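You operate a simulated robot arm through the tools that you are given. There is no shell and no other tool.

The job below is to be done with a simulated two-armed robot. You get a single attempt, and the scene is never put back.

## Task
Wipe the grease off the cold hob and the sauce off the counter.
Fine: wet the hob cloth in the blue basin and put the cloth back after; the lifted grate stays on the middle grate. What is to be rubbed or washed off counts as gone when no trace of it is left.

Only the result counts: the job must be done as asked and must still hold three seconds after the hand-in. Knocking over, shifting, dropping, spilling or breaking anything else fails it. Flat cloth is picked up by pressing the open fingertips on it (5 to 10 N) and closing them slowly along it; thin cloth reads only 2 to 8 mm in the jaws.

## Robot
Two 6-joint arms with two-finger parallel grippers on one trunk that stands fixed in place. Base frame: the origin is at the foot of the trunk, x ahead of it, y to its left, z up. Units: m, rad, N and s.
The left shoulder is at [0.05, 0.17, 1.317], the right one opposite. Each reaches about 1.092 m from its shoulder. Payload 1.57 kg a hand.
The tool frame of a hand sits at the grasp point between the pads (the TCP): z along the fingers, y along the line on which they close. The tips reach 0.03 m beyond it. The gripper opens to 0.08 m. The fingers are 0.017 m wide and 0.012 m thick; the gripper's body (0.04 by 0.082 m) begins 0.08 m behind the TCP.
Orientation is that of the tool frame in the base frame, as a unit quaternion [w, x, y, z]. With the fingers straight down and closing along the base's y, the tool's x points along the base's -x, its y along +y and its z along -z.

## Interface
- The arms move only by the tool arm_command. It takes "left_motion", "right_motion" or both (then of equal length, played together; a hand with none holds still); each is one flat list of numbers, 7 for each row, row after row: the opening, from 0 (shut) to 1 (fully open), then the shift along the base's x, y, z in m, then the turn, a rotation vector about the base's x, y, z in rad. In form: [fingers, x, y, z, ax, ay, az, fingers, x, y, z, ax, ay, az, ...]. A call has 1 to 20 rows; each row is the pose to reach, as a shift and turn from the pose commanded when the call began. Rows are played at 5 a second. More than 0.05 m and 0.15 rad between two rows, or a gripper value outside its range, and nothing of the call is played. Where a pose cannot be reached the arm comes as near as it can. A force on the tool above 90 N (or 10 N above the force at the start of the call, whichever is more), or a blocked arm, ends the call early, and 0.2 s more pass. Each finger travels about 0.045 m/s and halts on what it meets, pressing with about 43 N; the grip force reading is that of the motor and also rises with nothing between the fingers. The clock runs only during rows and for 0.2 s after the last one: add rows that repeat a pose to give the fingers time. The reply holds the time, the measured pose of the TCP, the force on the tool along the base axes, the opening and the grip force, in the units named above and with some noise, with the torque about the TCP (base axes, N m) and any sound that the robot's microphone picked up.
- Cameras (640 x 400 px; columns grow to the right, rows downward): "scene" is now at [0.0191, 0.0535, 1.8848]; the picture's right is [0.68, -0.74, 0.00], its down [-0.55, -0.51, -0.66] and it looks along [0.49, 0.45, -0.75] (base axes); focal length 373 px, centre (320, 200). "left" rides on the left gripper at [0.072, 0.007, -0.122] in its tool frame; the picture's right is [-0.09, 1.00, 0.00], its down [-0.84, -0.08, -0.54] and it looks along [-0.54, -0.05, 0.84] (tool axes); focal length 238 px, centre (320, 200). "right" rides on the right gripper at [0.072, -0.007, -0.122] in its tool frame; the picture's right is [0.09, 1.00, 0.00], its down [-0.84, 0.08, -0.54] and it looks along [-0.54, 0.05, 0.84] (tool axes); focal length 238 px, centre (320, 200). There is no depth. A picture from a camera that has moved, and an enlarged one, comes with that camera's place and axes in the base frame and with its lens.
- capture(camera): a new picture of that camera. It takes no simulated time.
- move_column(by): slides the trunk up (or, below 0, down) by that many m; the arms and the scene camera ride with it, the base frame stays. It gives what a move gives, with no picture.
- turn_head(pan, tilt): turns the head with the scene camera to pan (to the left, within 1.501 rad either way) and tilt (down, from -0.506 to 1.204), counted from straight ahead of the robot. It gives what a move gives.
- inspect(camera, box): a new picture of the part [left, top, right, bottom] of that camera's present view, enlarged. It takes no simulated time.
- hand_in(): hands the job in; it is judged then, once.

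Places have to be worked out from the pictures, the camera data and where the tool is seen. Open the grippers and draw the arms clear of the work before you hand the job in, unless the task says otherwise.

The tools are called after "Call:" by a JSON object that holds its "method" and its "body". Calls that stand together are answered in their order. arm_command: Moves the arms, as the interface text tells. Its arguments: {"type":"object","properties":{"left_motion":{"type":"array","items":{"type":"number"}},"right_motion":{"type":"array","items":{"type":"number"}}},"required":[]} The other tools are called the same way: move_column (by) moves the trunk up or down; turn_head (pan, tilt) turns the head that bears the scene camera; capture (camera) takes a picture; inspect (camera, box) takes an enlarged picture of a part of a camera's view; hand_in () hands the job in.

At the start:

```text
time: 0.0
left_tcp_pos: [0.4465, 0.4653, 1.2074]
left_tcp_rot: [0.0, 0.0, 1.0, 0.001]
left_ft_force: [0.0, -0.6, 0.8]
left_torque: [0.01, 0.02, 0.01]
left_width: 0.0799
left_grip_force: 0.1
right_tcp_pos: [0.7292, 0.0025, 1.2075]
right_tcp_rot: [0.0, 0.0, 1.0, 0.0]
right_ft_force: [-0.2, -0.2, 0.7]
right_torque: [0.01, 0.0, 0.0]
right_width: 0.0798
right_grip_force: 0.1
trunk travel left (down, up): [-0.932, 0.038]
head pan, tilt (commanded): [0.745, 0.848]
```

scene: 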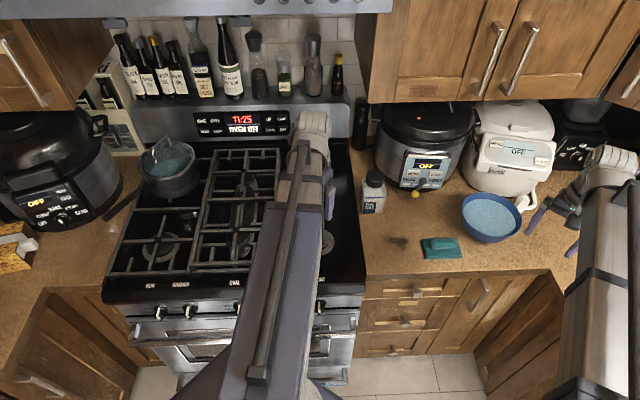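
right: 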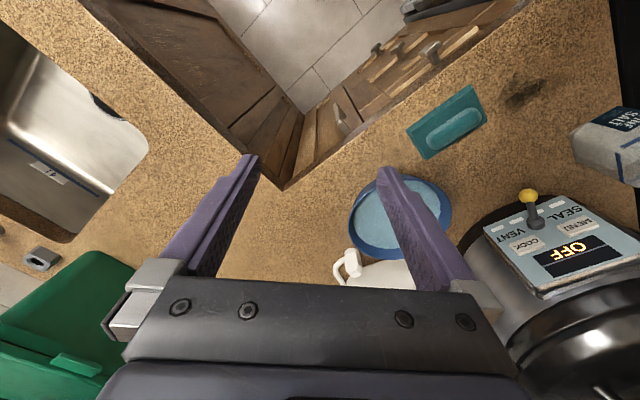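
left: 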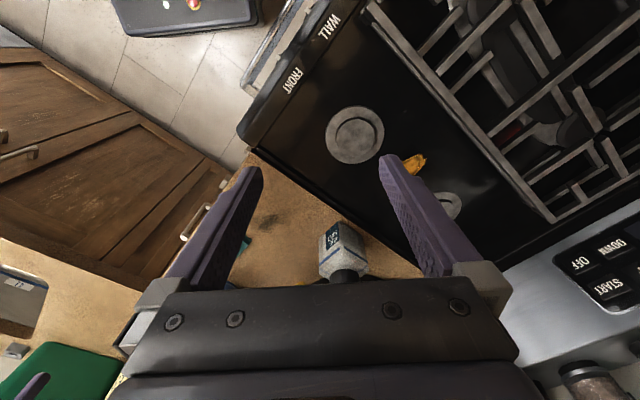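

I'll start by looking closely at the work area: the hob, the cloth, the basin and the spots.

Call:
{"method": "inspect", "body": {"camera": "scene", "box": [340, 150, 560, 290]}}

Call:
{"method": "inspect", "body": {"camera": "left", "box": [220, 60, 540, 280]}}

Call:
{"method": "inspect", "body": {"camera": "right", "box": [320, 60, 640, 280]}}

Call:
{"method": "inspect", "body": {"camera": "scene", "box": [90, 120, 370, 310]}}

```text
2.86 times, centred on (450, 220) of scene
camera zoom: at [0.0191, 0.0535, 1.8848], right [0.68, -0.74, 0.0], down [-0.55, -0.51, -0.66], along [0.49, 0.45, -0.75], focal length 1066 px, centre (-51, 143)
```

zoom: 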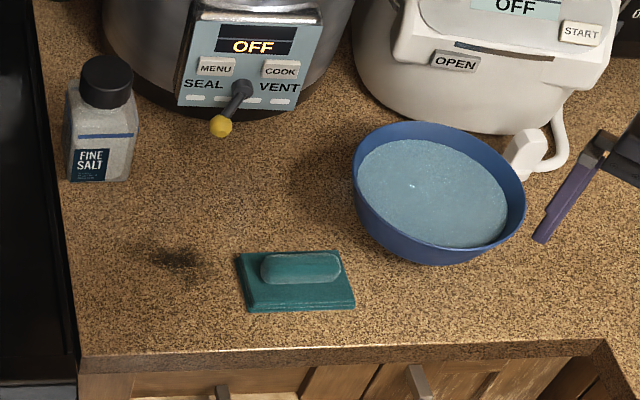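

```text
1.82 times, centred on (380, 170) of left
camera zoom: at [0.3745, 0.4727, 1.3285], right [0.09, 1.0, 0.0], down [0.84, -0.08, 0.54], along [0.54, -0.05, -0.84], focal length 433 px, centre (211, 254)
```

zoom: 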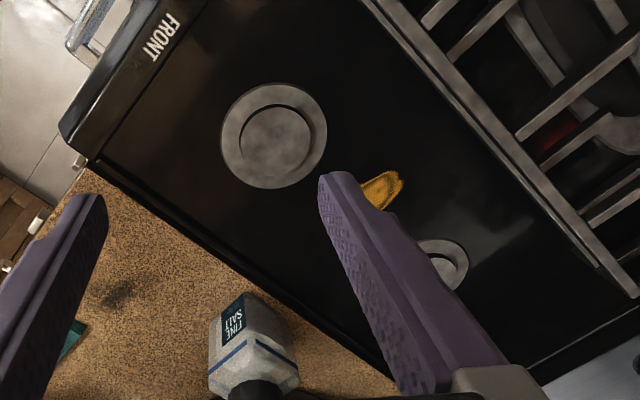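

```text
1.82 times, centred on (480, 170) of right
camera zoom: at [0.6555, -0.0048, 1.33], right [-0.09, 1.0, 0.0], down [0.84, 0.08, 0.54], along [0.54, 0.05, -0.84], focal length 433 px, centre (29, 254)
```

zoom: 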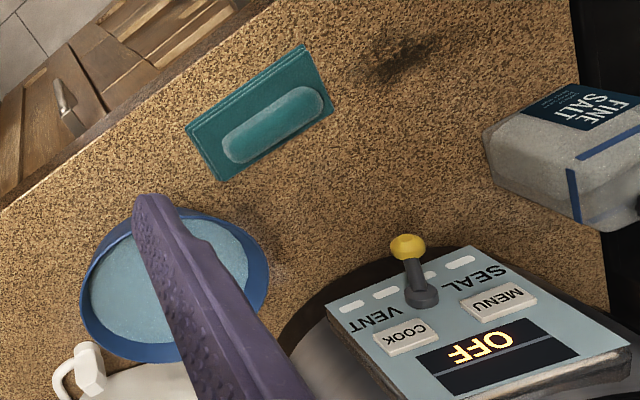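

```text
2.11 times, centred on (230, 215) of scene
camera zoom: at [0.0191, 0.0535, 1.8848], right [0.68, -0.74, 0.0], down [-0.55, -0.51, -0.66], along [0.49, 0.45, -0.75], focal length 785 px, centre (510, 168)
```

zoom: 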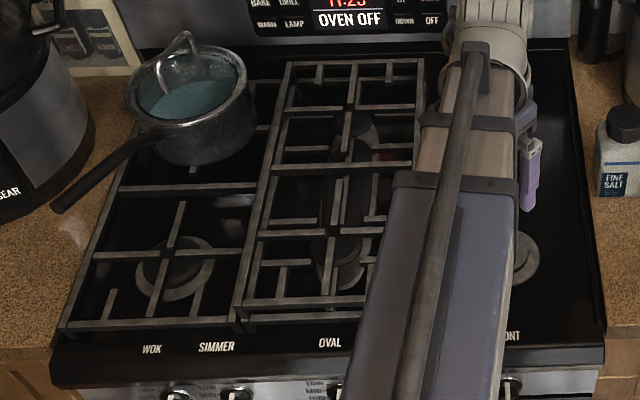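

The picture shows a teal cloth pad with a ridge, a dark spot beside it, an orange smear on the hob and a pale spot on the counter left of the hob. I'll look around with the head to find any other cloths, stains or notes before moving.

Call:
{"method": "turn_head", "body": {"pan": 1.2, "tilt": 0.8}}

Call:
{"method": "capture", "body": {"camera": "scene"}}

Call:
{"method": "turn_head", "body": {"pan": 0.1, "tilt": 0.8}}

Call:
{"method": "capture", "body": {"camera": "scene"}}

Call:
{"method": "turn_head", "body": {"pan": -0.7, "tilt": 0.8}}

Call:
{"method": "capture", "body": {"camera": "scene"}}

```text
time: 0.9
left_tcp_pos: [0.4466, 0.466, 1.2067]
left_tcp_rot: [0.0, 0.0, 1.0, 0.0]
left_ft_force: [-0.4, -0.1, 0.2]
left_torque: [-0.01, 0.02, -0.01]
left_width: 0.0798
left_grip_force: 0.0
right_tcp_pos: [0.7284, 0.0015, 1.2068]
right_tcp_rot: [0.0, 0.0, 1.0, 0.0]
right_ft_force: [0.7, -0.3, 0.1]
right_torque: [-0.01, -0.01, -0.02]
right_width: 0.0801
right_grip_force: 0.0
trunk travel left (down, up): [-0.932, 0.038]
head pan, tilt (commanded): [1.201, 0.799]
```

```text
taken
camera scene: at [-0.0092, 0.0757, 1.8887], right [0.93, -0.36, 0.0], down [-0.26, -0.67, -0.7], along [0.25, 0.65, -0.72], focal length 373 px, centre (320, 200)
```

scene: 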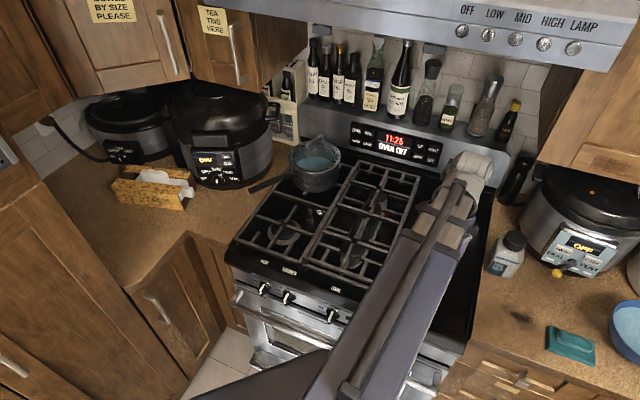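

```text
time: 2.2
left_tcp_pos: [0.4463, 0.4661, 1.2068]
left_tcp_rot: [0.0, 0.0, 1.0, 0.001]
left_ft_force: [-0.3, -0.4, -0.3]
left_torque: [0.01, -0.02, 0.04]
left_width: 0.0801
left_grip_force: 0.1
right_tcp_pos: [0.7288, 0.0035, 1.2072]
right_tcp_rot: [0.0, 0.0, 1.0, 0.0]
right_ft_force: [-0.9, 0.1, -0.6]
right_torque: [0.02, 0.02, -0.01]
right_width: 0.08
right_grip_force: 0.0
trunk travel left (down, up): [-0.932, 0.038]
head pan, tilt (commanded): [0.099, 0.799]
```

```text
taken
camera scene: at [0.0418, 0.0086, 1.8887], right [0.1, -0.99, 0.0], down [-0.71, -0.07, -0.7], along [0.69, 0.07, -0.72], focal length 373 px, centre (320, 200)
```

scene: 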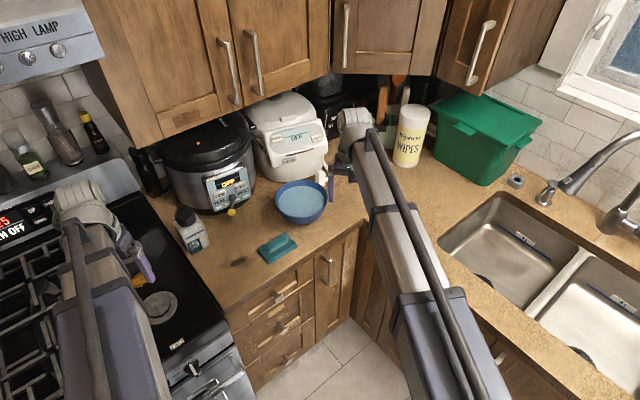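

```text
time: 3.4
left_tcp_pos: [0.4459, 0.4649, 1.2079]
left_tcp_rot: [-0.001, 0.0, 1.0, 0.0]
left_ft_force: [-0.1, 0.7, 0.8]
left_torque: [-0.02, 0.0, 0.01]
left_width: 0.0802
left_grip_force: 0.1
right_tcp_pos: [0.7281, 0.0026, 1.208]
right_tcp_rot: [0.0, 0.0, 1.0, 0.0]
right_ft_force: [-0.4, 0.2, 0.3]
right_torque: [-0.01, 0.03, -0.05]
right_width: 0.0802
right_grip_force: 0.1
trunk travel left (down, up): [-0.932, 0.038]
head pan, tilt (commanded): [-0.7, 0.799]
```

```text
taken
camera scene: at [0.0233, -0.0514, 1.8887], right [-0.64, -0.77, 0.0], down [-0.55, 0.46, -0.7], along [0.53, -0.45, -0.72], focal length 373 px, centre (320, 200)
```

scene: 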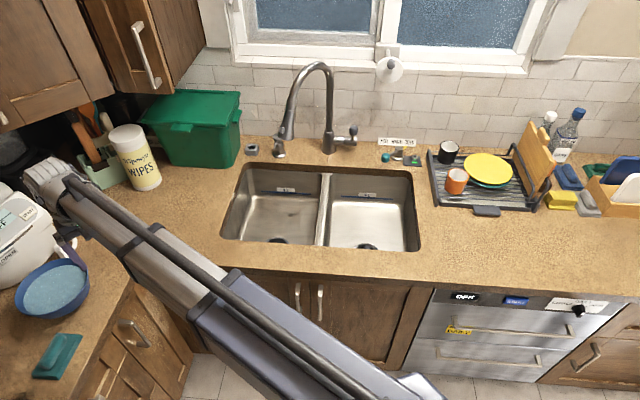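

There are sponges or cloths at the far right and some labels. I'll zoom in on those and then look further right.

Call:
{"method": "inspect", "body": {"camera": "scene", "box": [480, 90, 640, 220]}}

Call:
{"method": "inspect", "body": {"camera": "scene", "box": [360, 120, 460, 180]}}

Call:
{"method": "turn_head", "body": {"pan": -1.4, "tilt": 0.8}}

Call:
{"method": "capture", "body": {"camera": "scene"}}

Call:
{"method": "turn_head", "body": {"pan": 0.0, "tilt": 1.2}}

Call:
{"method": "capture", "body": {"camera": "scene"}}

Call:
{"method": "turn_head", "body": {"pan": 0.3, "tilt": 0.8}}

Call:
{"method": "inspect", "body": {"camera": "scene", "box": [100, 180, 420, 380]}}

```text
3.08 times, centred on (560, 155) of scene
camera zoom: at [0.0233, -0.0514, 1.8887], right [-0.64, -0.77, 0.0], down [-0.55, 0.46, -0.7], along [0.53, -0.45, -0.72], focal length 1148 px, centre (-418, 338)
```

zoom: 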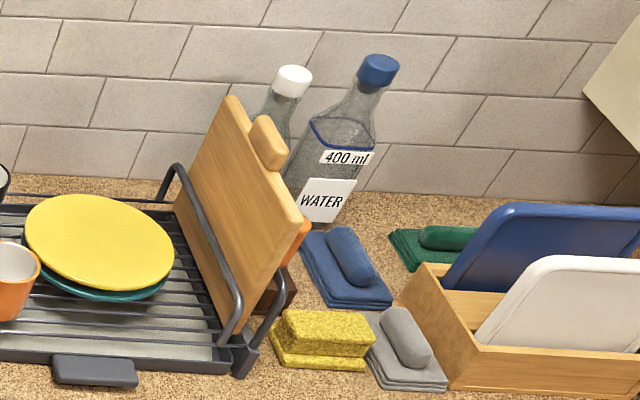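

```text
6.40 times, centred on (410, 150) of scene
camera zoom: at [0.0233, -0.0514, 1.8887], right [-0.64, -0.77, 0.0], down [-0.55, 0.46, -0.7], along [0.53, -0.45, -0.72], focal length 2388 px, centre (-256, 520)
```

zoom: 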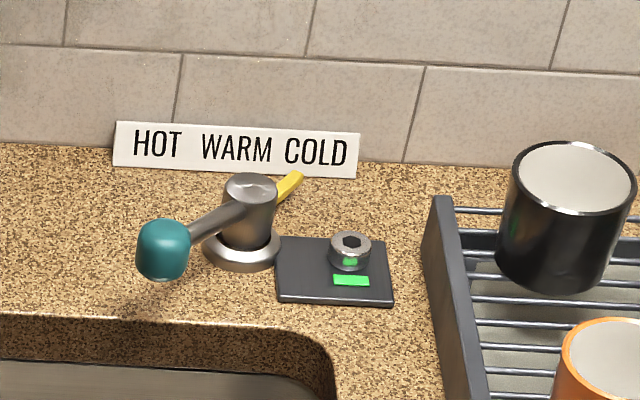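

```text
time: 4.4
left_tcp_pos: [0.4473, 0.4654, 1.2066]
left_tcp_rot: [0.0, 0.0, 1.0, 0.001]
left_ft_force: [-0.3, 0.3, 0.6]
left_torque: [0.03, 0.01, -0.02]
left_width: 0.0797
left_grip_force: 0.1
right_tcp_pos: [0.7268, 0.0021, 1.2067]
right_tcp_rot: [0.0, 0.0, 1.0, 0.001]
right_ft_force: [-0.6, 0.0, -0.5]
right_torque: [-0.03, 0.01, 0.02]
right_width: 0.08
right_grip_force: 0.0
trunk travel left (down, up): [-0.932, 0.038]
head pan, tilt (commanded): [-1.4, 0.799]
```

```text
taken
camera scene: at [-0.0246, -0.079, 1.8887], right [-0.99, -0.17, 0.0], down [-0.12, 0.71, -0.7], along [0.12, -0.69, -0.72], focal length 373 px, centre (320, 200)
```

scene: 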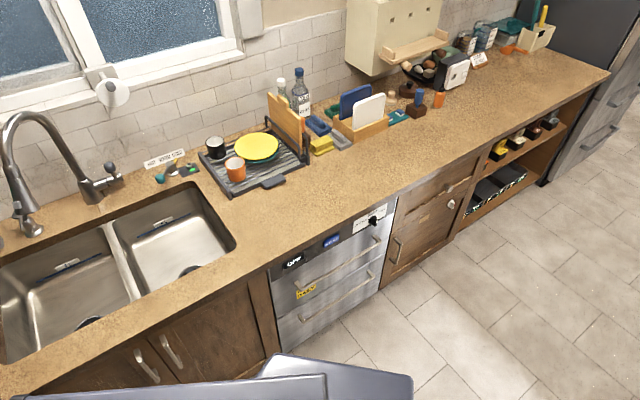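

```text
time: 6.0
left_tcp_pos: [0.4474, 0.4648, 1.2067]
left_tcp_rot: [-0.001, 0.0, 1.0, 0.001]
left_ft_force: [1.0, 0.2, 0.1]
left_torque: [0.01, -0.02, 0.02]
left_width: 0.0801
left_grip_force: 0.0
right_tcp_pos: [0.7281, 0.0025, 1.2057]
right_tcp_rot: [0.0, 0.0, 1.0, 0.0]
right_ft_force: [-0.1, 0.3, 0.2]
right_torque: [-0.02, -0.01, -0.01]
right_width: 0.0798
right_grip_force: 0.1
trunk travel left (down, up): [-0.932, 0.038]
head pan, tilt (commanded): [0.0, 1.201]
```

```text
taken
camera scene: at [0.0175, 0.0004, 1.861], right [0.0, -1.0, 0.0], down [-0.93, 0.0, -0.36], along [0.36, 0.0, -0.93], focal length 373 px, centre (320, 200)
```

scene: 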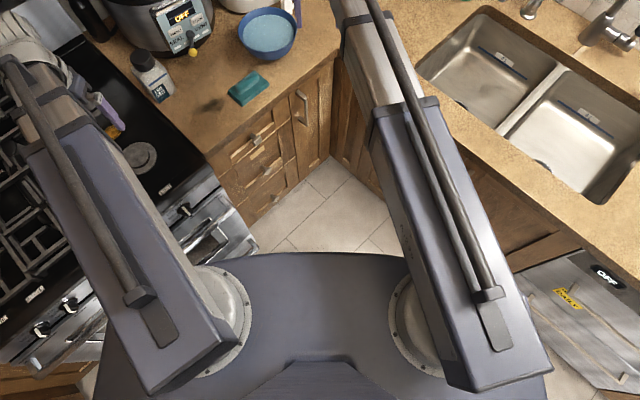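

```text
time: 6.8
left_tcp_pos: [0.4462, 0.466, 1.2068]
left_tcp_rot: [0.0, 0.0, 1.0, 0.0]
left_ft_force: [0.4, 0.2, -0.7]
left_torque: [0.04, -0.05, 0.0]
left_width: 0.0797
left_grip_force: 0.1
right_tcp_pos: [0.7303, 0.002, 1.2076]
right_tcp_rot: [-0.001, 0.0, 1.0, 0.001]
right_ft_force: [0.9, 0.7, -0.3]
right_torque: [0.02, 0.02, 0.0]
right_width: 0.0799
right_grip_force: 0.0
trunk travel left (down, up): [-0.932, 0.038]
head pan, tilt (commanded): [0.3, 0.799]
```

```text
2.00 times, centred on (260, 280) of scene
camera zoom: at [0.0386, 0.0243, 1.8886], right [0.3, -0.96, 0.0], down [-0.69, -0.21, -0.7], along [0.67, 0.21, -0.72], focal length 746 px, centre (440, 40)
```

zoom: 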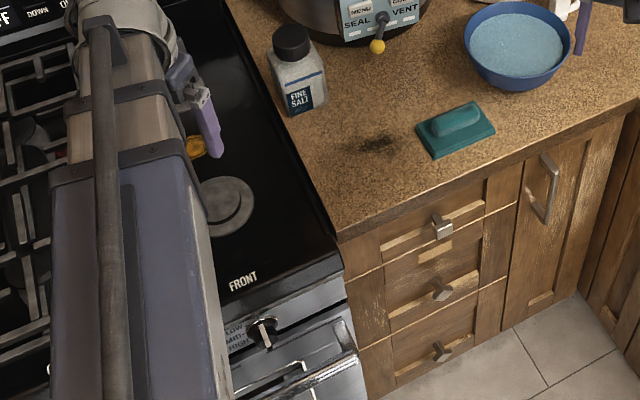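

The teal pad by the hob is the hob cloth; from the pictures its centre is near (0.745, 0.215), with the counter at z≈0.93. The dark spot is near (0.686, 0.325), the grease near (0.57, 0.62), and the basin near (0.89, 0.155) with its rim at about 1.0. I'll take the right arm out of the way first so the left arm has room.

Call:
{"method": "arm_command", "body": {"right_motion": [1, -0.028, -0.035, 0.004, 0, 0, 0, 1, -0.056, -0.07, 0.008, 0, 0, 0, 1, -0.084, -0.105, 0.012, 0, 0, 0, 1, -0.112, -0.14, 0.016, 0, 0, 0, 1, -0.14, -0.175, 0.02, 0, 0, 0, 1, -0.168, -0.21, 0.024, 0, 0, 0, 1, -0.196, -0.245, 0.028, 0, 0, 0, 1, -0.224, -0.28, 0.032, 0, 0, 0, 1, -0.252, -0.315, 0.036, 0, 0, 0, 1, -0.28, -0.35, 0.04, 0, 0, 0]}}

Call:
{"method": "turn_head", "body": {"pan": 0.6, "tilt": 0.85}}

Call:
{"method": "capture", "body": {"camera": "scene"}}

```text
time: 9.0
left_tcp_pos: [0.4459, 0.4641, 1.2087]
left_tcp_rot: [0.001, 0.0, 1.0, 0.0]
left_ft_force: [-0.7, 0.2, 0.3]
left_torque: [-0.01, 0.02, 0.0]
left_width: 0.0803
left_grip_force: 0.0
right_tcp_pos: [0.4479, -0.3476, 1.2064]
right_tcp_rot: [0.0, -0.001, 1.0, 0.0]
right_ft_force: [-0.3, -0.4, 0.6]
right_torque: [0.0, -0.02, -0.03]
right_width: 0.0801
right_grip_force: 0.1
right hand out of reach, approached as far as the arm can: row 1, 2, 3, 4, 5, 6, 7, 8, 9, 10
trunk travel left (down, up): [-0.932, 0.038]
head pan, tilt (commanded): [0.3, 0.799]
```

```text
time: 9.8
left_tcp_pos: [0.4454, 0.4662, 1.2075]
left_tcp_rot: [0.0, 0.0, 1.0, 0.001]
left_ft_force: [-0.1, 0.1, 0.3]
left_torque: [0.02, 0.03, 0.02]
left_width: 0.08
left_grip_force: 0.1
right_tcp_pos: [0.4476, -0.3454, 1.2076]
right_tcp_rot: [0.0, -0.001, 1.0, 0.001]
right_ft_force: [-0.1, -0.6, -0.1]
right_torque: [-0.02, -0.02, 0.01]
right_width: 0.08
right_grip_force: 0.1
trunk travel left (down, up): [-0.932, 0.038]
head pan, tilt (commanded): [0.6, 0.85]
```

```text
taken
camera scene: at [0.026, 0.0445, 1.8847], right [0.56, -0.83, 0.0], down [-0.62, -0.42, -0.66], along [0.55, 0.37, -0.75], focal length 373 px, centre (320, 200)
```

scene: 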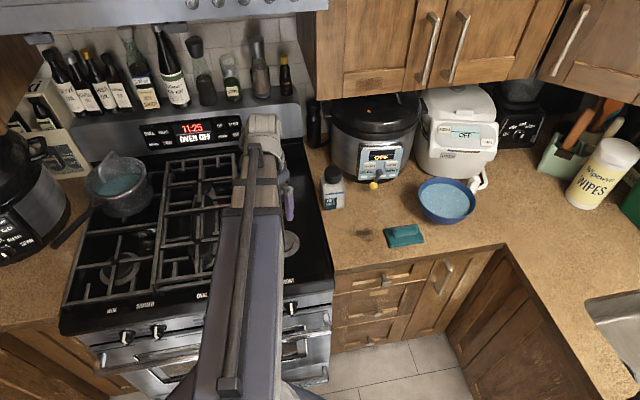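

The right hand stopped clear at (0.45, -0.35). The z rise was out of reach, so 1.207 seems to be the ceiling for a tool pointing down. Next the left hand goes above the cloth, turning -0.81 rad so its fingers close across the ridge.

Call:
{"method": "arm_command", "body": {"left_motion": [1, 0.033, -0.028, -0.006, 0, 0, -0.09, 1, 0.066, -0.056, -0.012, 0, 0, -0.18, 1, 0.1, -0.083, -0.018, 0, 0, -0.27, 1, 0.133, -0.111, -0.024, 0, 0, -0.36, 1, 0.166, -0.139, -0.03, 0, 0, -0.45, 1, 0.199, -0.167, -0.036, 0, 0, -0.54, 1, 0.233, -0.194, -0.042, 0, 0, -0.63, 1, 0.266, -0.222, -0.05, 0, 0, -0.72, 1, 0.299, -0.25, -0.06, 0, 0, -0.81, 1, 0.299, -0.25, -0.06, 0, 0, -0.81]}}

Call:
{"method": "capture", "body": {"camera": "left"}}

Call:
{"method": "turn_head", "body": {"pan": 0.9, "tilt": 0.9}}

Call:
{"method": "capture", "body": {"camera": "scene"}}

Call:
{"method": "inspect", "body": {"camera": "scene", "box": [180, 120, 440, 290]}}

```text
time: 12.0
left_tcp_pos: [0.7434, 0.2128, 1.2065]
left_tcp_rot: [0.0, 0.394, 0.919, 0.0]
left_ft_force: [-0.1, 0.3, -0.3]
left_torque: [0.0, 0.01, -0.01]
left_width: 0.0801
left_grip_force: 0.0
left hand out of reach, approached as far as the arm can: row 1, 2, 3, 4, 5, 6, 7, 8, 9, 10
right_tcp_pos: [0.4504, -0.3454, 1.2069]
right_tcp_rot: [0.0, 0.0, 1.0, 0.0]
right_ft_force: [-0.1, 0.1, 0.5]
right_torque: [-0.03, -0.02, 0.0]
right_width: 0.0801
right_grip_force: 0.0
trunk travel left (down, up): [-0.932, 0.038]
head pan, tilt (commanded): [0.6, 0.85]
```

```text
taken
camera left: at [0.6986, 0.27, 1.3287], right [0.79, 0.62, 0.0], down [0.52, -0.66, 0.54], along [0.34, -0.43, -0.84], focal length 238 px, centre (320, 200)
```

left: 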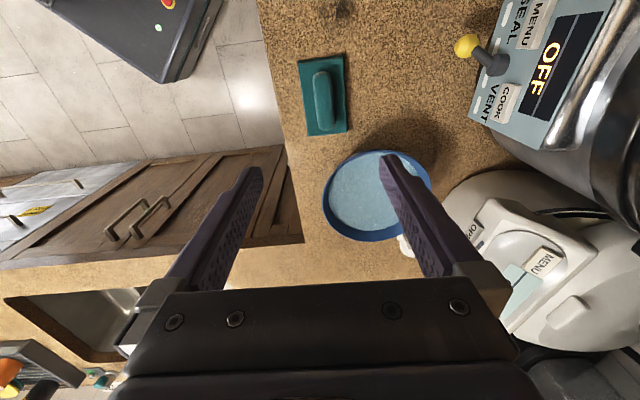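

```text
time: 12.8
left_tcp_pos: [0.7443, 0.2133, 1.2062]
left_tcp_rot: [0.0, 0.394, 0.919, 0.001]
left_ft_force: [-0.2, -0.9, 0.1]
left_torque: [0.02, -0.05, -0.01]
left_width: 0.0801
left_grip_force: 0.0
right_tcp_pos: [0.4491, -0.3459, 1.2065]
right_tcp_rot: [0.0, 0.0, 1.0, -0.001]
right_ft_force: [0.3, -0.6, -0.8]
right_torque: [0.03, -0.02, -0.01]
right_width: 0.08
right_grip_force: 0.0
trunk travel left (down, up): [-0.932, 0.038]
head pan, tilt (commanded): [0.901, 0.901]
```

```text
taken
camera scene: at [0.0085, 0.0595, 1.8808], right [0.78, -0.62, 0.0], down [-0.49, -0.61, -0.62], along [0.39, 0.49, -0.78], focal length 373 px, centre (320, 200)
```

scene: 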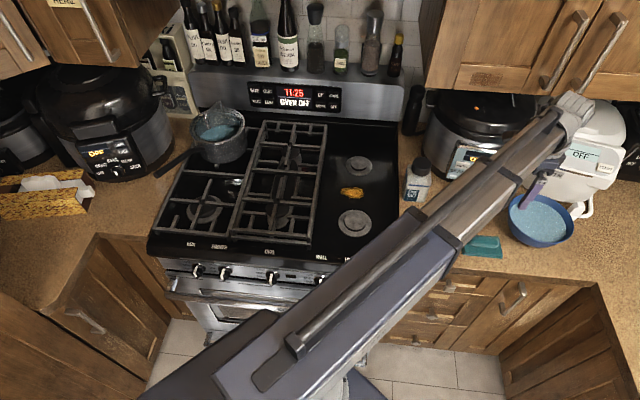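

```text
2.35 times, centred on (310, 205) of scene
camera zoom: at [0.0085, 0.0595, 1.8808], right [0.78, -0.62, 0.0], down [-0.49, -0.61, -0.62], along [0.39, 0.49, -0.78], focal length 878 px, centre (344, 188)
```

zoom: 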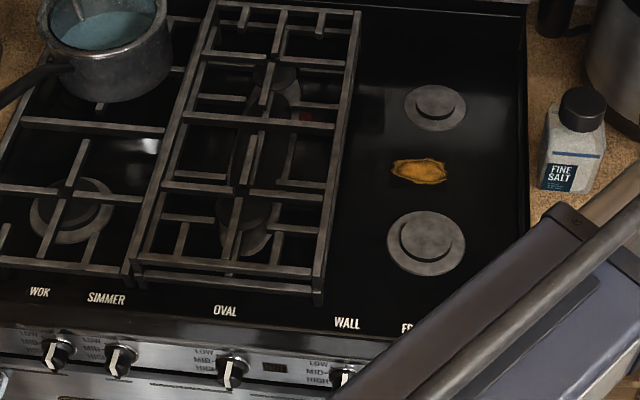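

The grease now shows clearly as an orange patch between the two right burners. The -0.06 descent did not happen, though: z stayed at 1.2065, so I'll test whether the arm can change z at all.

Call:
{"method": "arm_command", "body": {"left_motion": [1, 0, 0, -0.02, 0, 0, 0, 1, 0, 0, -0.04, 0, 0, 0, 1, 0, 0, -0.04, 0, 0, 0]}}

Call:
{"method": "turn_head", "body": {"pan": 0.3, "tilt": 1.2}}

Call:
{"method": "capture", "body": {"camera": "scene"}}

```text
time: 13.6
left_tcp_pos: [0.744, 0.2144, 1.2074]
left_tcp_rot: [0.001, 0.394, 0.919, 0.0]
left_ft_force: [-0.2, -0.5, -0.7]
left_torque: [0.0, 0.02, 0.01]
left_width: 0.0801
left_grip_force: 0.0
left hand out of reach, approached as far as the arm can: row 1, 2, 3
right_tcp_pos: [0.4496, -0.3464, 1.2062]
right_tcp_rot: [0.0, 0.0, 1.0, 0.0]
right_ft_force: [0.8, -0.1, 0.0]
right_torque: [-0.02, 0.02, -0.02]
right_width: 0.0802
right_grip_force: 0.1
trunk travel left (down, up): [-0.932, 0.038]
head pan, tilt (commanded): [0.901, 0.901]
```

```text
time: 14.6
left_tcp_pos: [0.7446, 0.2118, 1.2074]
left_tcp_rot: [0.001, 0.395, 0.919, 0.0]
left_ft_force: [-0.3, -0.1, 0.0]
left_torque: [-0.02, 0.06, 0.04]
left_width: 0.0799
left_grip_force: 0.1
right_tcp_pos: [0.4496, -0.3472, 1.207]
right_tcp_rot: [-0.001, 0.0, 1.0, 0.0]
right_ft_force: [0.3, 0.0, -0.6]
right_torque: [-0.01, 0.02, -0.05]
right_width: 0.0801
right_grip_force: 0.1
trunk travel left (down, up): [-0.932, 0.038]
head pan, tilt (commanded): [0.3, 1.201]
```

```text
taken
camera scene: at [0.015, 0.017, 1.861], right [0.3, -0.95, 0.0], down [-0.89, -0.28, -0.36], along [0.35, 0.11, -0.93], focal length 373 px, centre (320, 200)
```

scene: 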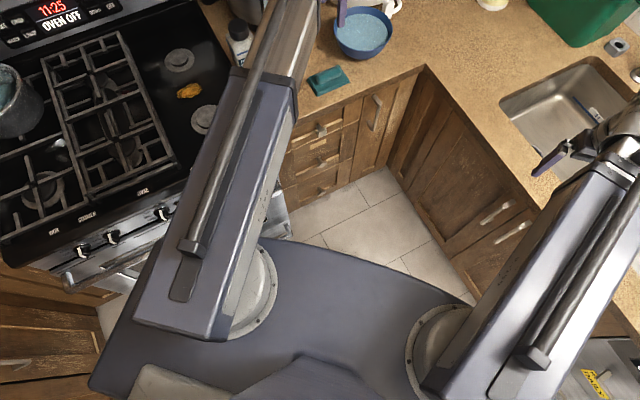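

The arm is a horizontal telescoping boom, so height comes only from the trunk column and both hands move together. I'll bring the right hand in over the open floor, where it can go down without touching the counter.

Call:
{"method": "arm_command", "body": {"right_motion": [1, -0.006, 0.042, 0, 0, 0, 0, 1, -0.012, 0.084, 0, 0, 0, 0, 1, -0.018, 0.126, 0, 0, 0, 0, 1, -0.024, 0.168, 0, 0, 0, 0, 1, -0.03, 0.21, 0, 0, 0, 0]}}

Call:
{"method": "capture", "body": {"camera": "scene"}}

Call:
{"method": "capture", "body": {"camera": "right"}}

Call:
{"method": "inspect", "body": {"camera": "left", "box": [270, 0, 430, 150]}}

```text
time: 15.8
left_tcp_pos: [0.744, 0.213, 1.207]
left_tcp_rot: [0.001, 0.394, 0.919, 0.001]
left_ft_force: [-0.2, 1.3, 0.2]
left_torque: [-0.03, -0.02, 0.0]
left_width: 0.0802
left_grip_force: 0.1
right_tcp_pos: [0.4558, -0.136, 1.2069]
right_tcp_rot: [-0.001, 0.0, 1.0, -0.001]
right_ft_force: [0.0, 1.1, -1.1]
right_torque: [-0.02, 0.02, 0.01]
right_width: 0.08
right_grip_force: 0.0
right hand out of reach, approached as far as the arm can: row 2, 3, 4, 5
trunk travel left (down, up): [-0.932, 0.038]
head pan, tilt (commanded): [0.3, 1.201]
```

```text
taken
camera scene: at [0.0149, 0.018, 1.861], right [0.3, -0.96, 0.0], down [-0.89, -0.28, -0.36], along [0.35, 0.11, -0.93], focal length 373 px, centre (320, 200)
```

scene: 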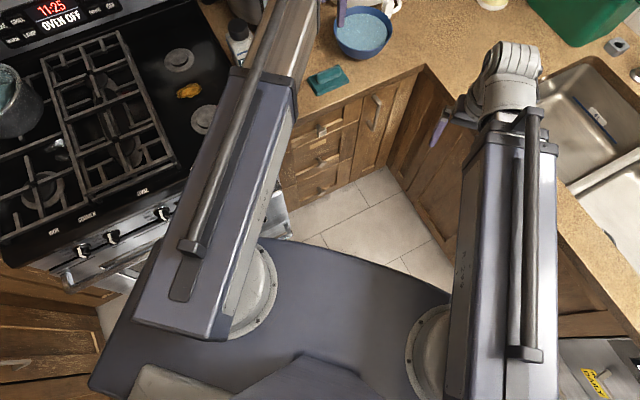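

```text
taken
camera right: at [0.3832, -0.1424, 1.3303], right [-0.09, 1.0, 0.0], down [0.84, 0.08, 0.54], along [0.54, 0.05, -0.84], focal length 238 px, centre (320, 200)
```

right: 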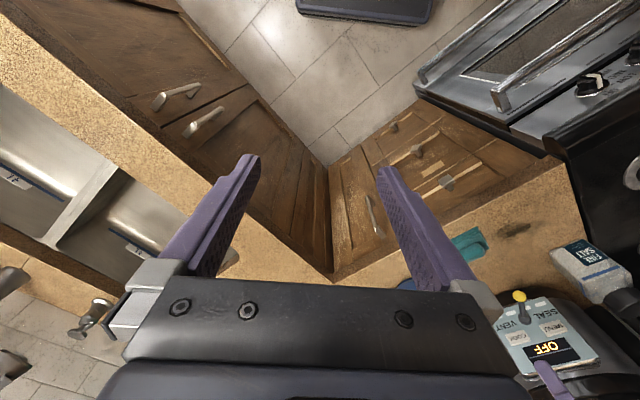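

```text
2.67 times, centred on (350, 75) of left
camera zoom: at [0.6989, 0.2707, 1.3283], right [0.78, 0.62, 0.0], down [0.52, -0.66, 0.54], along [0.34, -0.43, -0.84], focal length 636 px, centre (240, 533)
```

zoom: 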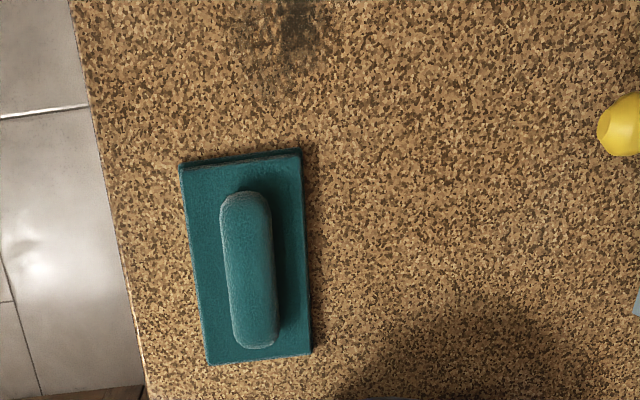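

The right hand now hangs over open floor, and the cloth's ridge is centred near (0.749, 0.218) with its long axis at -45°. I'll correct the left hand's position and yaw slightly, then lower the trunk part-way and look again.

Call:
{"method": "arm_command", "body": {"left_motion": [1, 0.0045, 0.0045, 0, 0, 0, 0.025, 1, 0.0045, 0.0045, 0, 0, 0, 0.025]}}

Call:
{"method": "move_column", "body": {"by": -0.14}}

Call:
{"method": "capture", "body": {"camera": "left"}}

Call:
{"method": "turn_head", "body": {"pan": 0.3, "tilt": 0.9}}

Call:
{"method": "capture", "body": {"camera": "scene"}}

```text
time: 16.4
left_tcp_pos: [0.7473, 0.2173, 1.2067]
left_tcp_rot: [0.0, 0.382, 0.924, 0.001]
left_ft_force: [0.0, -0.1, -0.2]
left_torque: [-0.04, 0.01, 0.0]
left_width: 0.0802
left_grip_force: 0.0
right_tcp_pos: [0.4561, -0.136, 1.2071]
right_tcp_rot: [-0.002, 0.001, 1.0, 0.001]
right_ft_force: [-0.1, 0.6, 0.1]
right_torque: [-0.03, 0.0, -0.01]
right_width: 0.0798
right_grip_force: 0.1
trunk travel left (down, up): [-0.932, 0.038]
head pan, tilt (commanded): [0.3, 1.201]
```

```text
time: 18.1
left_tcp_pos: [0.748, 0.2171, 1.0672]
left_tcp_rot: [0.0, 0.382, 0.924, 0.001]
left_ft_force: [-0.9, 0.5, -0.1]
left_torque: [-0.02, 0.03, 0.02]
left_width: 0.0799
left_grip_force: 0.0
right_tcp_pos: [0.4562, -0.1374, 1.0661]
right_tcp_rot: [-0.001, 0.0, 1.0, 0.0]
right_ft_force: [0.0, 0.4, 0.1]
right_torque: [-0.03, 0.0, 0.02]
right_width: 0.0803
right_grip_force: 0.0
trunk travel left (down, up): [-0.792, 0.178]
head pan, tilt (commanded): [0.3, 1.201]
```

```text
taken
camera left: at [0.7012, 0.2735, 1.1886], right [0.77, 0.64, 0.0], down [0.54, -0.65, 0.54], along [0.35, -0.42, -0.84], focal length 238 px, centre (320, 200)
```

left: 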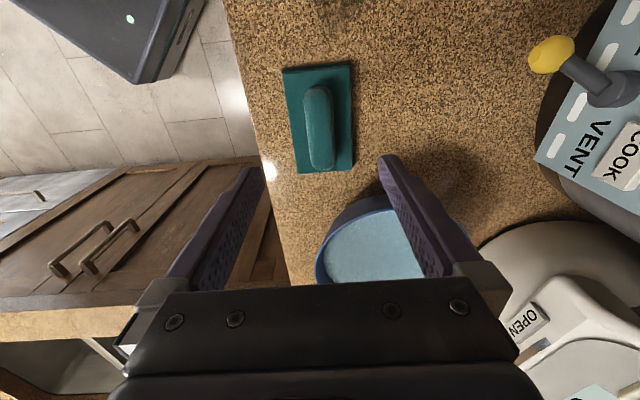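

```text
time: 18.9
left_tcp_pos: [0.748, 0.2184, 1.066]
left_tcp_rot: [0.0, 0.382, 0.924, 0.001]
left_ft_force: [0.1, -0.1, -0.5]
left_torque: [0.0, 0.03, -0.02]
left_width: 0.0801
left_grip_force: 0.1
right_tcp_pos: [0.4556, -0.1366, 1.0667]
right_tcp_rot: [-0.002, 0.0, 1.0, -0.002]
right_ft_force: [-1.1, 0.2, -0.6]
right_torque: [0.0, 0.02, 0.0]
right_width: 0.08
right_grip_force: 0.0
trunk travel left (down, up): [-0.792, 0.178]
head pan, tilt (commanded): [0.3, 0.901]
```

```text
taken
camera scene: at [0.0336, 0.0227, 1.7407], right [0.3, -0.96, 0.0], down [-0.75, -0.23, -0.62], along [0.59, 0.18, -0.78], focal length 373 px, centre (320, 200)
```

scene: 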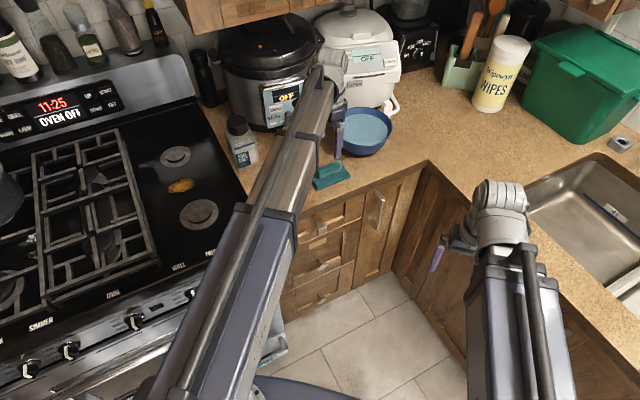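

The left hand is centred over the ridge to within about 2 mm, and the boom clears everything. I'll lower it to just above the cloth and check the clearance.

Call:
{"method": "move_column", "body": {"by": -0.07}}

Call:
{"method": "capture", "body": {"camera": "left"}}

Call:
{"method": "inspect", "body": {"camera": "scene", "box": [220, 60, 440, 200]}}

Call:
{"method": "capture", "body": {"camera": "right"}}

```text
time: 20.0
left_tcp_pos: [0.7471, 0.2176, 0.9964]
left_tcp_rot: [0.0, 0.382, 0.924, 0.001]
left_ft_force: [0.3, 0.3, -1.2]
left_torque: [0.0, 0.0, -0.01]
left_width: 0.0799
left_grip_force: 0.0
right_tcp_pos: [0.456, -0.1365, 0.9966]
right_tcp_rot: [-0.003, 0.0, 1.0, 0.0]
right_ft_force: [-0.2, -0.5, 0.9]
right_torque: [-0.02, 0.06, 0.03]
right_width: 0.08
right_grip_force: 0.0
trunk travel left (down, up): [-0.722, 0.248]
head pan, tilt (commanded): [0.3, 0.901]
```

```text
taken
camera left: at [0.7012, 0.2734, 1.1186], right [0.77, 0.64, 0.0], down [0.54, -0.65, 0.54], along [0.35, -0.42, -0.84], focal length 238 px, centre (320, 200)
```

left: 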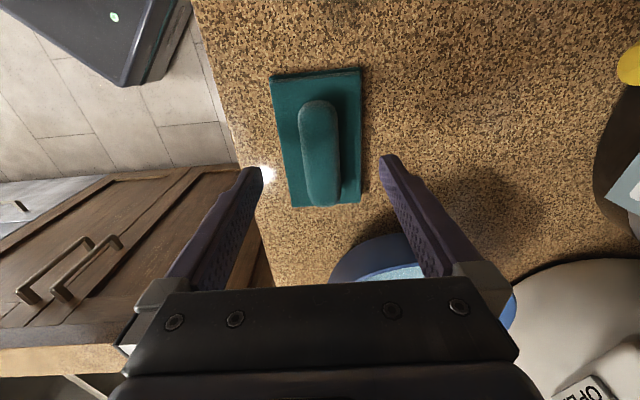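

```text
2.86 times, centred on (330, 130) of scene
camera zoom: at [0.0335, 0.0227, 1.6708], right [0.3, -0.96, 0.0], down [-0.75, -0.23, -0.62], along [0.59, 0.18, -0.78], focal length 1066 px, centre (291, 400)
```

zoom: 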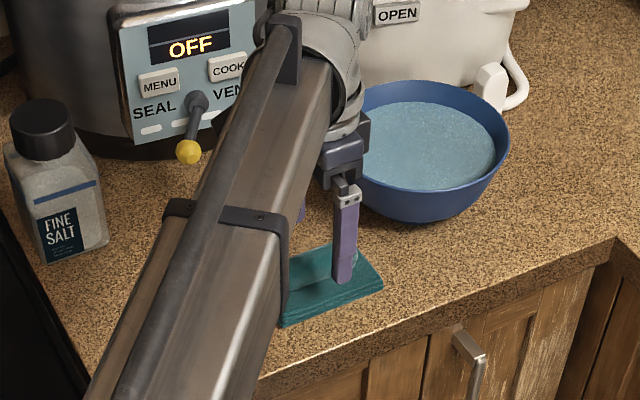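

```text
taken
camera right: at [0.3832, -0.1436, 1.1203], right [-0.09, 1.0, 0.0], down [0.84, 0.08, 0.54], along [0.54, 0.05, -0.84], focal length 238 px, centre (320, 200)
```

right: 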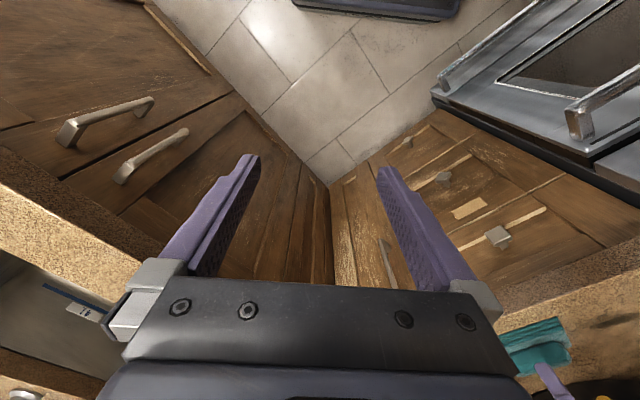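

The tips are at about 0.967, straddling the ridge evenly with no contact. I'll lower another 18 mm and watch the force.

Call:
{"method": "move_column", "body": {"by": -0.018}}

Call:
{"method": "capture", "body": {"camera": "left"}}

Call:
{"method": "inspect", "body": {"camera": "scene", "box": [280, 100, 400, 180]}}

```text
time: 20.6
left_tcp_pos: [0.7467, 0.2172, 0.9793]
left_tcp_rot: [0.001, 0.382, 0.924, 0.001]
left_ft_force: [0.9, 0.2, 0.7]
left_torque: [0.02, 0.02, 0.03]
left_width: 0.08
left_grip_force: 0.0
right_tcp_pos: [0.4559, -0.1371, 0.978]
right_tcp_rot: [-0.001, 0.0, 1.0, 0.0]
right_ft_force: [-0.8, -0.5, -0.3]
right_torque: [-0.01, 0.01, -0.02]
right_width: 0.0799
right_grip_force: 0.0
trunk travel left (down, up): [-0.704, 0.266]
head pan, tilt (commanded): [0.3, 0.901]
```

```text
taken
camera left: at [0.7011, 0.2734, 1.1006], right [0.77, 0.64, 0.0], down [0.54, -0.65, 0.54], along [0.35, -0.42, -0.84], focal length 238 px, centre (320, 200)
```

left: 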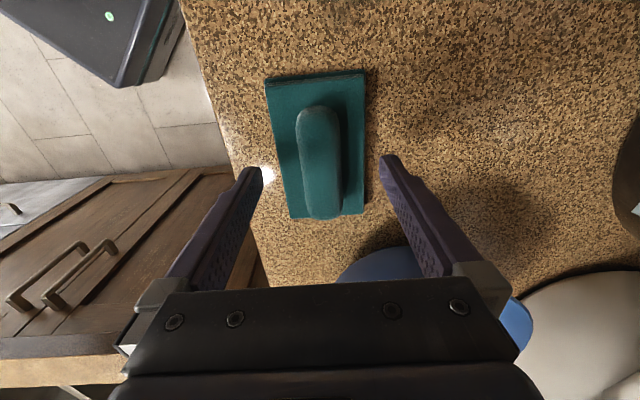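

```text
5.00 times, centred on (340, 140) of scene
camera zoom: at [0.0335, 0.0227, 1.6528], right [0.3, -0.96, 0.0], down [-0.75, -0.23, -0.62], along [0.59, 0.18, -0.78], focal length 1865 px, centre (220, 500)
```

zoom: 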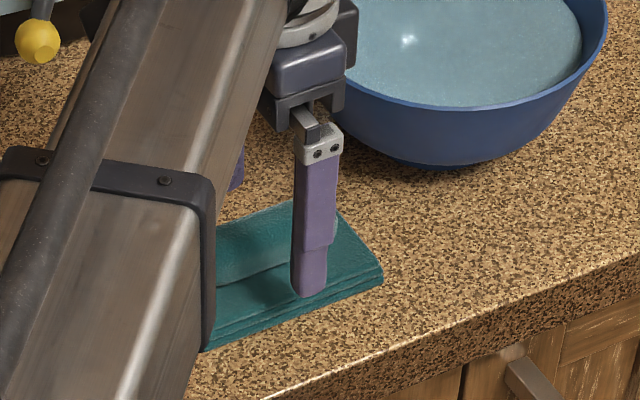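

No contact yet, with the tips at about 0.949. I'll go down in small steps to find the pad's top before closing.

Call:
{"method": "move_column", "body": {"by": -0.004}}

Call:
{"method": "move_column", "body": {"by": -0.003}}

Call:
{"method": "inspect", "body": {"camera": "scene", "box": [280, 100, 400, 180]}}

```text
time: 21.2
left_tcp_pos: [0.7478, 0.2178, 0.9747]
left_tcp_rot: [0.0, 0.382, 0.924, 0.0]
left_ft_force: [-0.4, 0.2, 1.0]
left_torque: [-0.03, -0.04, -0.04]
left_width: 0.0802
left_grip_force: 0.1
right_tcp_pos: [0.4572, -0.1363, 0.9752]
right_tcp_rot: [-0.002, 0.0, 1.0, 0.0]
right_ft_force: [-0.2, -0.3, 0.2]
right_torque: [-0.01, 0.01, -0.04]
right_width: 0.0799
right_grip_force: 0.0
trunk travel left (down, up): [-0.7, 0.27]
head pan, tilt (commanded): [0.3, 0.901]
```

```text
time: 21.7
left_tcp_pos: [0.7473, 0.218, 0.9713]
left_tcp_rot: [0.0, 0.382, 0.924, 0.001]
left_ft_force: [-0.9, -0.3, 0.4]
left_torque: [0.03, -0.02, -0.02]
left_width: 0.0801
left_grip_force: 0.1
right_tcp_pos: [0.456, -0.1368, 0.9724]
right_tcp_rot: [-0.003, 0.0, 1.0, 0.0]
right_ft_force: [0.1, 0.5, 0.3]
right_torque: [-0.02, 0.01, 0.0]
right_width: 0.0797
right_grip_force: 0.2
trunk travel left (down, up): [-0.697, 0.273]
head pan, tilt (commanded): [0.3, 0.901]
```

```text
5.00 times, centred on (340, 140) of scene
camera zoom: at [0.0336, 0.0227, 1.6458], right [0.3, -0.96, 0.0], down [-0.75, -0.23, -0.62], along [0.59, 0.18, -0.78], focal length 1865 px, centre (220, 500)
```

zoom: 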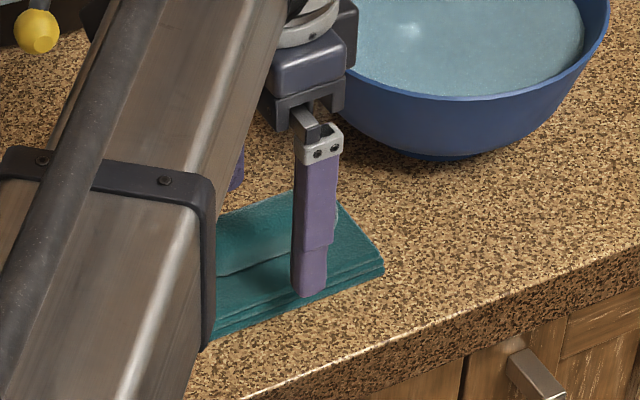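

The fully open fingers straddle the whole pad, so they would never touch its top. I'll go back up slightly, narrow the opening to about 46 mm so the tips sit between the ridge and the pad's edge, then feel down.

Call:
{"method": "move_column", "body": {"by": 0.012}}

Call:
{"method": "arm_command", "body": {"left_motion": [0.8, 0, 0, 0, 0, 0, 0, 0.6, 0, 0, 0, 0, 0, 0, 0.58, 0, 0, 0, 0, 0, 0, 0.58, 0, 0, 0, 0, 0, 0]}}

Call:
{"method": "capture", "body": {"camera": "left"}}

Call:
{"method": "inspect", "body": {"camera": "scene", "box": [280, 100, 400, 180]}}

```text
time: 22.3
left_tcp_pos: [0.7467, 0.2174, 0.9838]
left_tcp_rot: [0.001, 0.381, 0.924, 0.0]
left_ft_force: [0.1, 0.2, 1.1]
left_torque: [-0.01, -0.02, 0.01]
left_width: 0.0799
left_grip_force: 0.0
right_tcp_pos: [0.4562, -0.1359, 0.9835]
right_tcp_rot: [-0.002, 0.0, 1.0, 0.0]
right_ft_force: [-0.3, 0.1, 0.6]
right_torque: [-0.03, 0.01, -0.01]
right_width: 0.08
right_grip_force: 0.1
trunk travel left (down, up): [-0.709, 0.261]
head pan, tilt (commanded): [0.3, 0.901]
```

```text
time: 23.3
left_tcp_pos: [0.7464, 0.2178, 0.9845]
left_tcp_rot: [0.001, 0.382, 0.924, 0.001]
left_ft_force: [0.3, 0.9, -0.2]
left_torque: [-0.01, 0.0, 0.0]
left_width: 0.0466
left_grip_force: 0.1
right_tcp_pos: [0.4567, -0.1369, 0.984]
right_tcp_rot: [-0.002, 0.0, 1.0, 0.0]
right_ft_force: [0.4, -0.4, -0.9]
right_torque: [0.0, -0.01, 0.01]
right_width: 0.0801
right_grip_force: 0.0
trunk travel left (down, up): [-0.709, 0.261]
head pan, tilt (commanded): [0.3, 0.901]
```

```text
taken
camera left: at [0.7013, 0.2735, 1.1055], right [0.77, 0.64, 0.0], down [0.54, -0.65, 0.54], along [0.35, -0.42, -0.84], focal length 238 px, centre (320, 200)
```

left: 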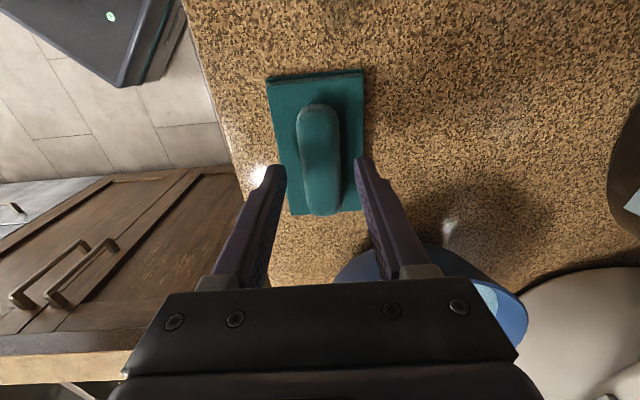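

```text
5.00 times, centred on (340, 140) of scene
camera zoom: at [0.0336, 0.0227, 1.6578], right [0.3, -0.96, 0.0], down [-0.75, -0.23, -0.62], along [0.59, 0.18, -0.78], focal length 1865 px, centre (220, 500)
```

zoom: 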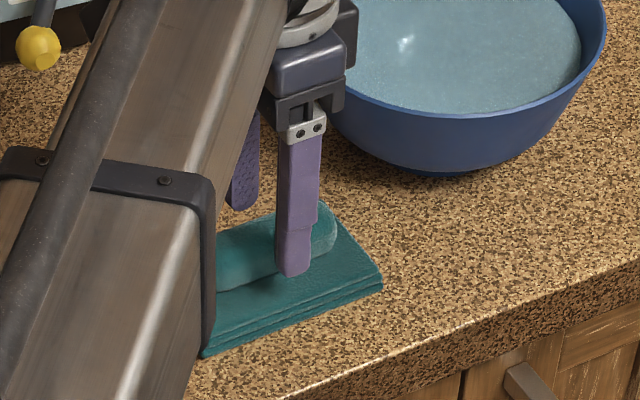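

The fingers now sit on either side of the ridge, over the pad. I'll feel down in small steps until the force rises.

Call:
{"method": "move_column", "body": {"by": -0.006}}

Call:
{"method": "move_column", "body": {"by": -0.003}}

Call:
{"method": "move_column", "body": {"by": -0.003}}

```text
time: 23.8
left_tcp_pos: [0.7481, 0.2179, 0.9784]
left_tcp_rot: [0.0, 0.381, 0.925, 0.001]
left_ft_force: [0.1, -0.6, 0.4]
left_torque: [0.01, -0.02, 0.01]
left_width: 0.0463
left_grip_force: 0.0
right_tcp_pos: [0.4556, -0.138, 0.9778]
right_tcp_rot: [-0.002, 0.0, 1.0, 0.0]
right_ft_force: [-0.6, -0.1, -0.4]
right_torque: [-0.01, -0.01, 0.02]
right_width: 0.08
right_grip_force: 0.1
trunk travel left (down, up): [-0.703, 0.267]
head pan, tilt (commanded): [0.3, 0.901]
```

```text
time: 24.4
left_tcp_pos: [0.7475, 0.2174, 0.9749]
left_tcp_rot: [0.001, 0.382, 0.924, 0.001]
left_ft_force: [0.4, -0.4, 0.1]
left_torque: [0.02, -0.01, -0.01]
left_width: 0.0464
left_grip_force: 0.0
right_tcp_pos: [0.4561, -0.1363, 0.9748]
right_tcp_rot: [-0.002, 0.0, 1.0, 0.0]
right_ft_force: [-0.4, -0.2, -0.2]
right_torque: [0.01, 0.0, 0.0]
right_width: 0.08
right_grip_force: 0.1
trunk travel left (down, up): [-0.7, 0.27]
head pan, tilt (commanded): [0.3, 0.901]
```

```text
time: 24.9
left_tcp_pos: [0.7476, 0.2179, 0.9725]
left_tcp_rot: [0.001, 0.381, 0.924, 0.001]
left_ft_force: [-0.4, 0.3, 0.6]
left_torque: [0.01, 0.02, -0.01]
left_width: 0.0463
left_grip_force: 0.1
right_tcp_pos: [0.4564, -0.1375, 0.9729]
right_tcp_rot: [-0.001, 0.001, 1.0, 0.0]
right_ft_force: [-0.5, -0.2, 0.6]
right_torque: [0.01, -0.01, 0.0]
right_width: 0.0799
right_grip_force: 0.1
trunk travel left (down, up): [-0.697, 0.273]
head pan, tilt (commanded): [0.3, 0.901]
```

Still no contact with the tips at about 0.942, so I'll keep stepping down.

Call:
{"method": "move_column", "body": {"by": -0.002}}

Call:
{"method": "move_column", "body": {"by": -0.002}}

Call:
{"method": "inspect", "body": {"camera": "scene", "box": [290, 110, 390, 180]}}

```text
time: 25.4
left_tcp_pos: [0.7476, 0.2182, 0.9695]
left_tcp_rot: [0.0, 0.382, 0.924, 0.0]
left_ft_force: [0.0, -0.5, -0.3]
left_torque: [0.03, 0.0, 0.01]
left_width: 0.0467
left_grip_force: 0.0
right_tcp_pos: [0.455, -0.1359, 0.9708]
right_tcp_rot: [-0.001, 0.0, 1.0, -0.001]
right_ft_force: [0.1, 0.0, -0.3]
right_torque: [-0.01, 0.0, 0.0]
right_width: 0.0802
right_grip_force: 0.0
trunk travel left (down, up): [-0.695, 0.275]
head pan, tilt (commanded): [0.3, 0.901]
```

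```text
time: 25.9
left_tcp_pos: [0.7476, 0.2178, 0.9674]
left_tcp_rot: [0.0, 0.382, 0.924, 0.001]
left_ft_force: [0.1, 1.1, -0.2]
left_torque: [0.02, -0.03, 0.02]
left_width: 0.0464
left_grip_force: 0.0
right_tcp_pos: [0.4561, -0.1366, 0.9678]
right_tcp_rot: [-0.002, 0.0, 1.0, 0.001]
right_ft_force: [0.0, 0.5, -0.5]
right_torque: [-0.01, -0.01, -0.01]
right_width: 0.0799
right_grip_force: 0.0
trunk travel left (down, up): [-0.693, 0.277]
head pan, tilt (commanded): [0.3, 0.901]
```

```text
5.71 times, centred on (340, 145) of scene
camera zoom: at [0.0336, 0.0227, 1.6418], right [0.3, -0.96, 0.0], down [-0.75, -0.23, -0.62], along [0.59, 0.18, -0.78], focal length 2132 px, centre (206, 514)
```

zoom: 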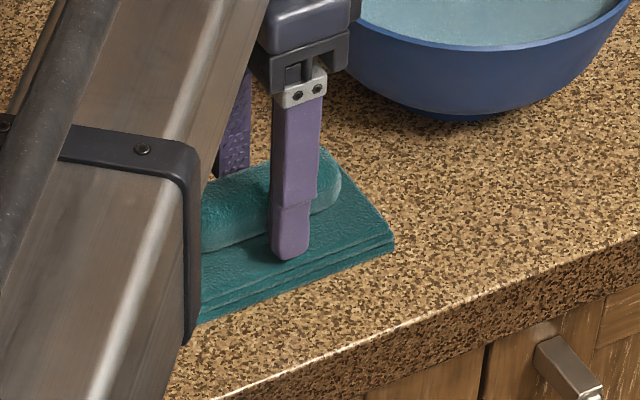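

The finger tip is now very close to the pad's top with no force yet. A few more small steps down.

Call:
{"method": "move_column", "body": {"by": -0.002}}

Call:
{"method": "move_column", "body": {"by": -0.002}}

Call:
{"method": "move_column", "body": {"by": -0.002}}

```text
time: 26.4
left_tcp_pos: [0.7478, 0.2172, 0.9646]
left_tcp_rot: [0.001, 0.382, 0.924, 0.001]
left_ft_force: [0.7, -0.1, -0.4]
left_torque: [-0.02, -0.02, -0.02]
left_width: 0.0464
left_grip_force: 0.0
right_tcp_pos: [0.4547, -0.1364, 0.965]
right_tcp_rot: [-0.002, 0.0, 1.0, 0.0]
right_ft_force: [-0.6, -1.3, 0.2]
right_torque: [0.0, -0.01, 0.0]
right_width: 0.0799
right_grip_force: 0.0
trunk travel left (down, up): [-0.691, 0.279]
head pan, tilt (commanded): [0.3, 0.901]
```

```text
time: 26.9
left_tcp_pos: [0.7476, 0.2175, 0.9639]
left_tcp_rot: [0.0, 0.382, 0.924, 0.001]
left_ft_force: [0.1, 0.3, 1.1]
left_torque: [-0.02, 0.02, 0.01]
left_width: 0.0463
left_grip_force: 0.0
right_tcp_pos: [0.4567, -0.1367, 0.9631]
right_tcp_rot: [-0.002, 0.0, 1.0, 0.0]
right_ft_force: [0.3, 1.4, -0.3]
right_torque: [-0.01, -0.01, 0.0]
right_width: 0.08
right_grip_force: 0.1
trunk travel left (down, up): [-0.689, 0.281]
head pan, tilt (commanded): [0.3, 0.901]
```

```text
time: 27.5
left_tcp_pos: [0.7486, 0.2181, 0.9619]
left_tcp_rot: [0.001, 0.382, 0.924, 0.0]
left_ft_force: [4.3, 0.3, 16.0]
left_torque: [-0.03, -0.02, 0.03]
left_width: 0.0465
left_grip_force: 0.1
right_tcp_pos: [0.4554, -0.1373, 0.9626]
right_tcp_rot: [-0.001, 0.0, 1.0, 0.0]
right_ft_force: [0.0, -0.9, 0.5]
right_torque: [0.0, -0.03, 0.01]
right_width: 0.0801
right_grip_force: 0.1
trunk travel left (down, up): [-0.687, 0.283]
head pan, tilt (commanded): [0.3, 0.901]
```

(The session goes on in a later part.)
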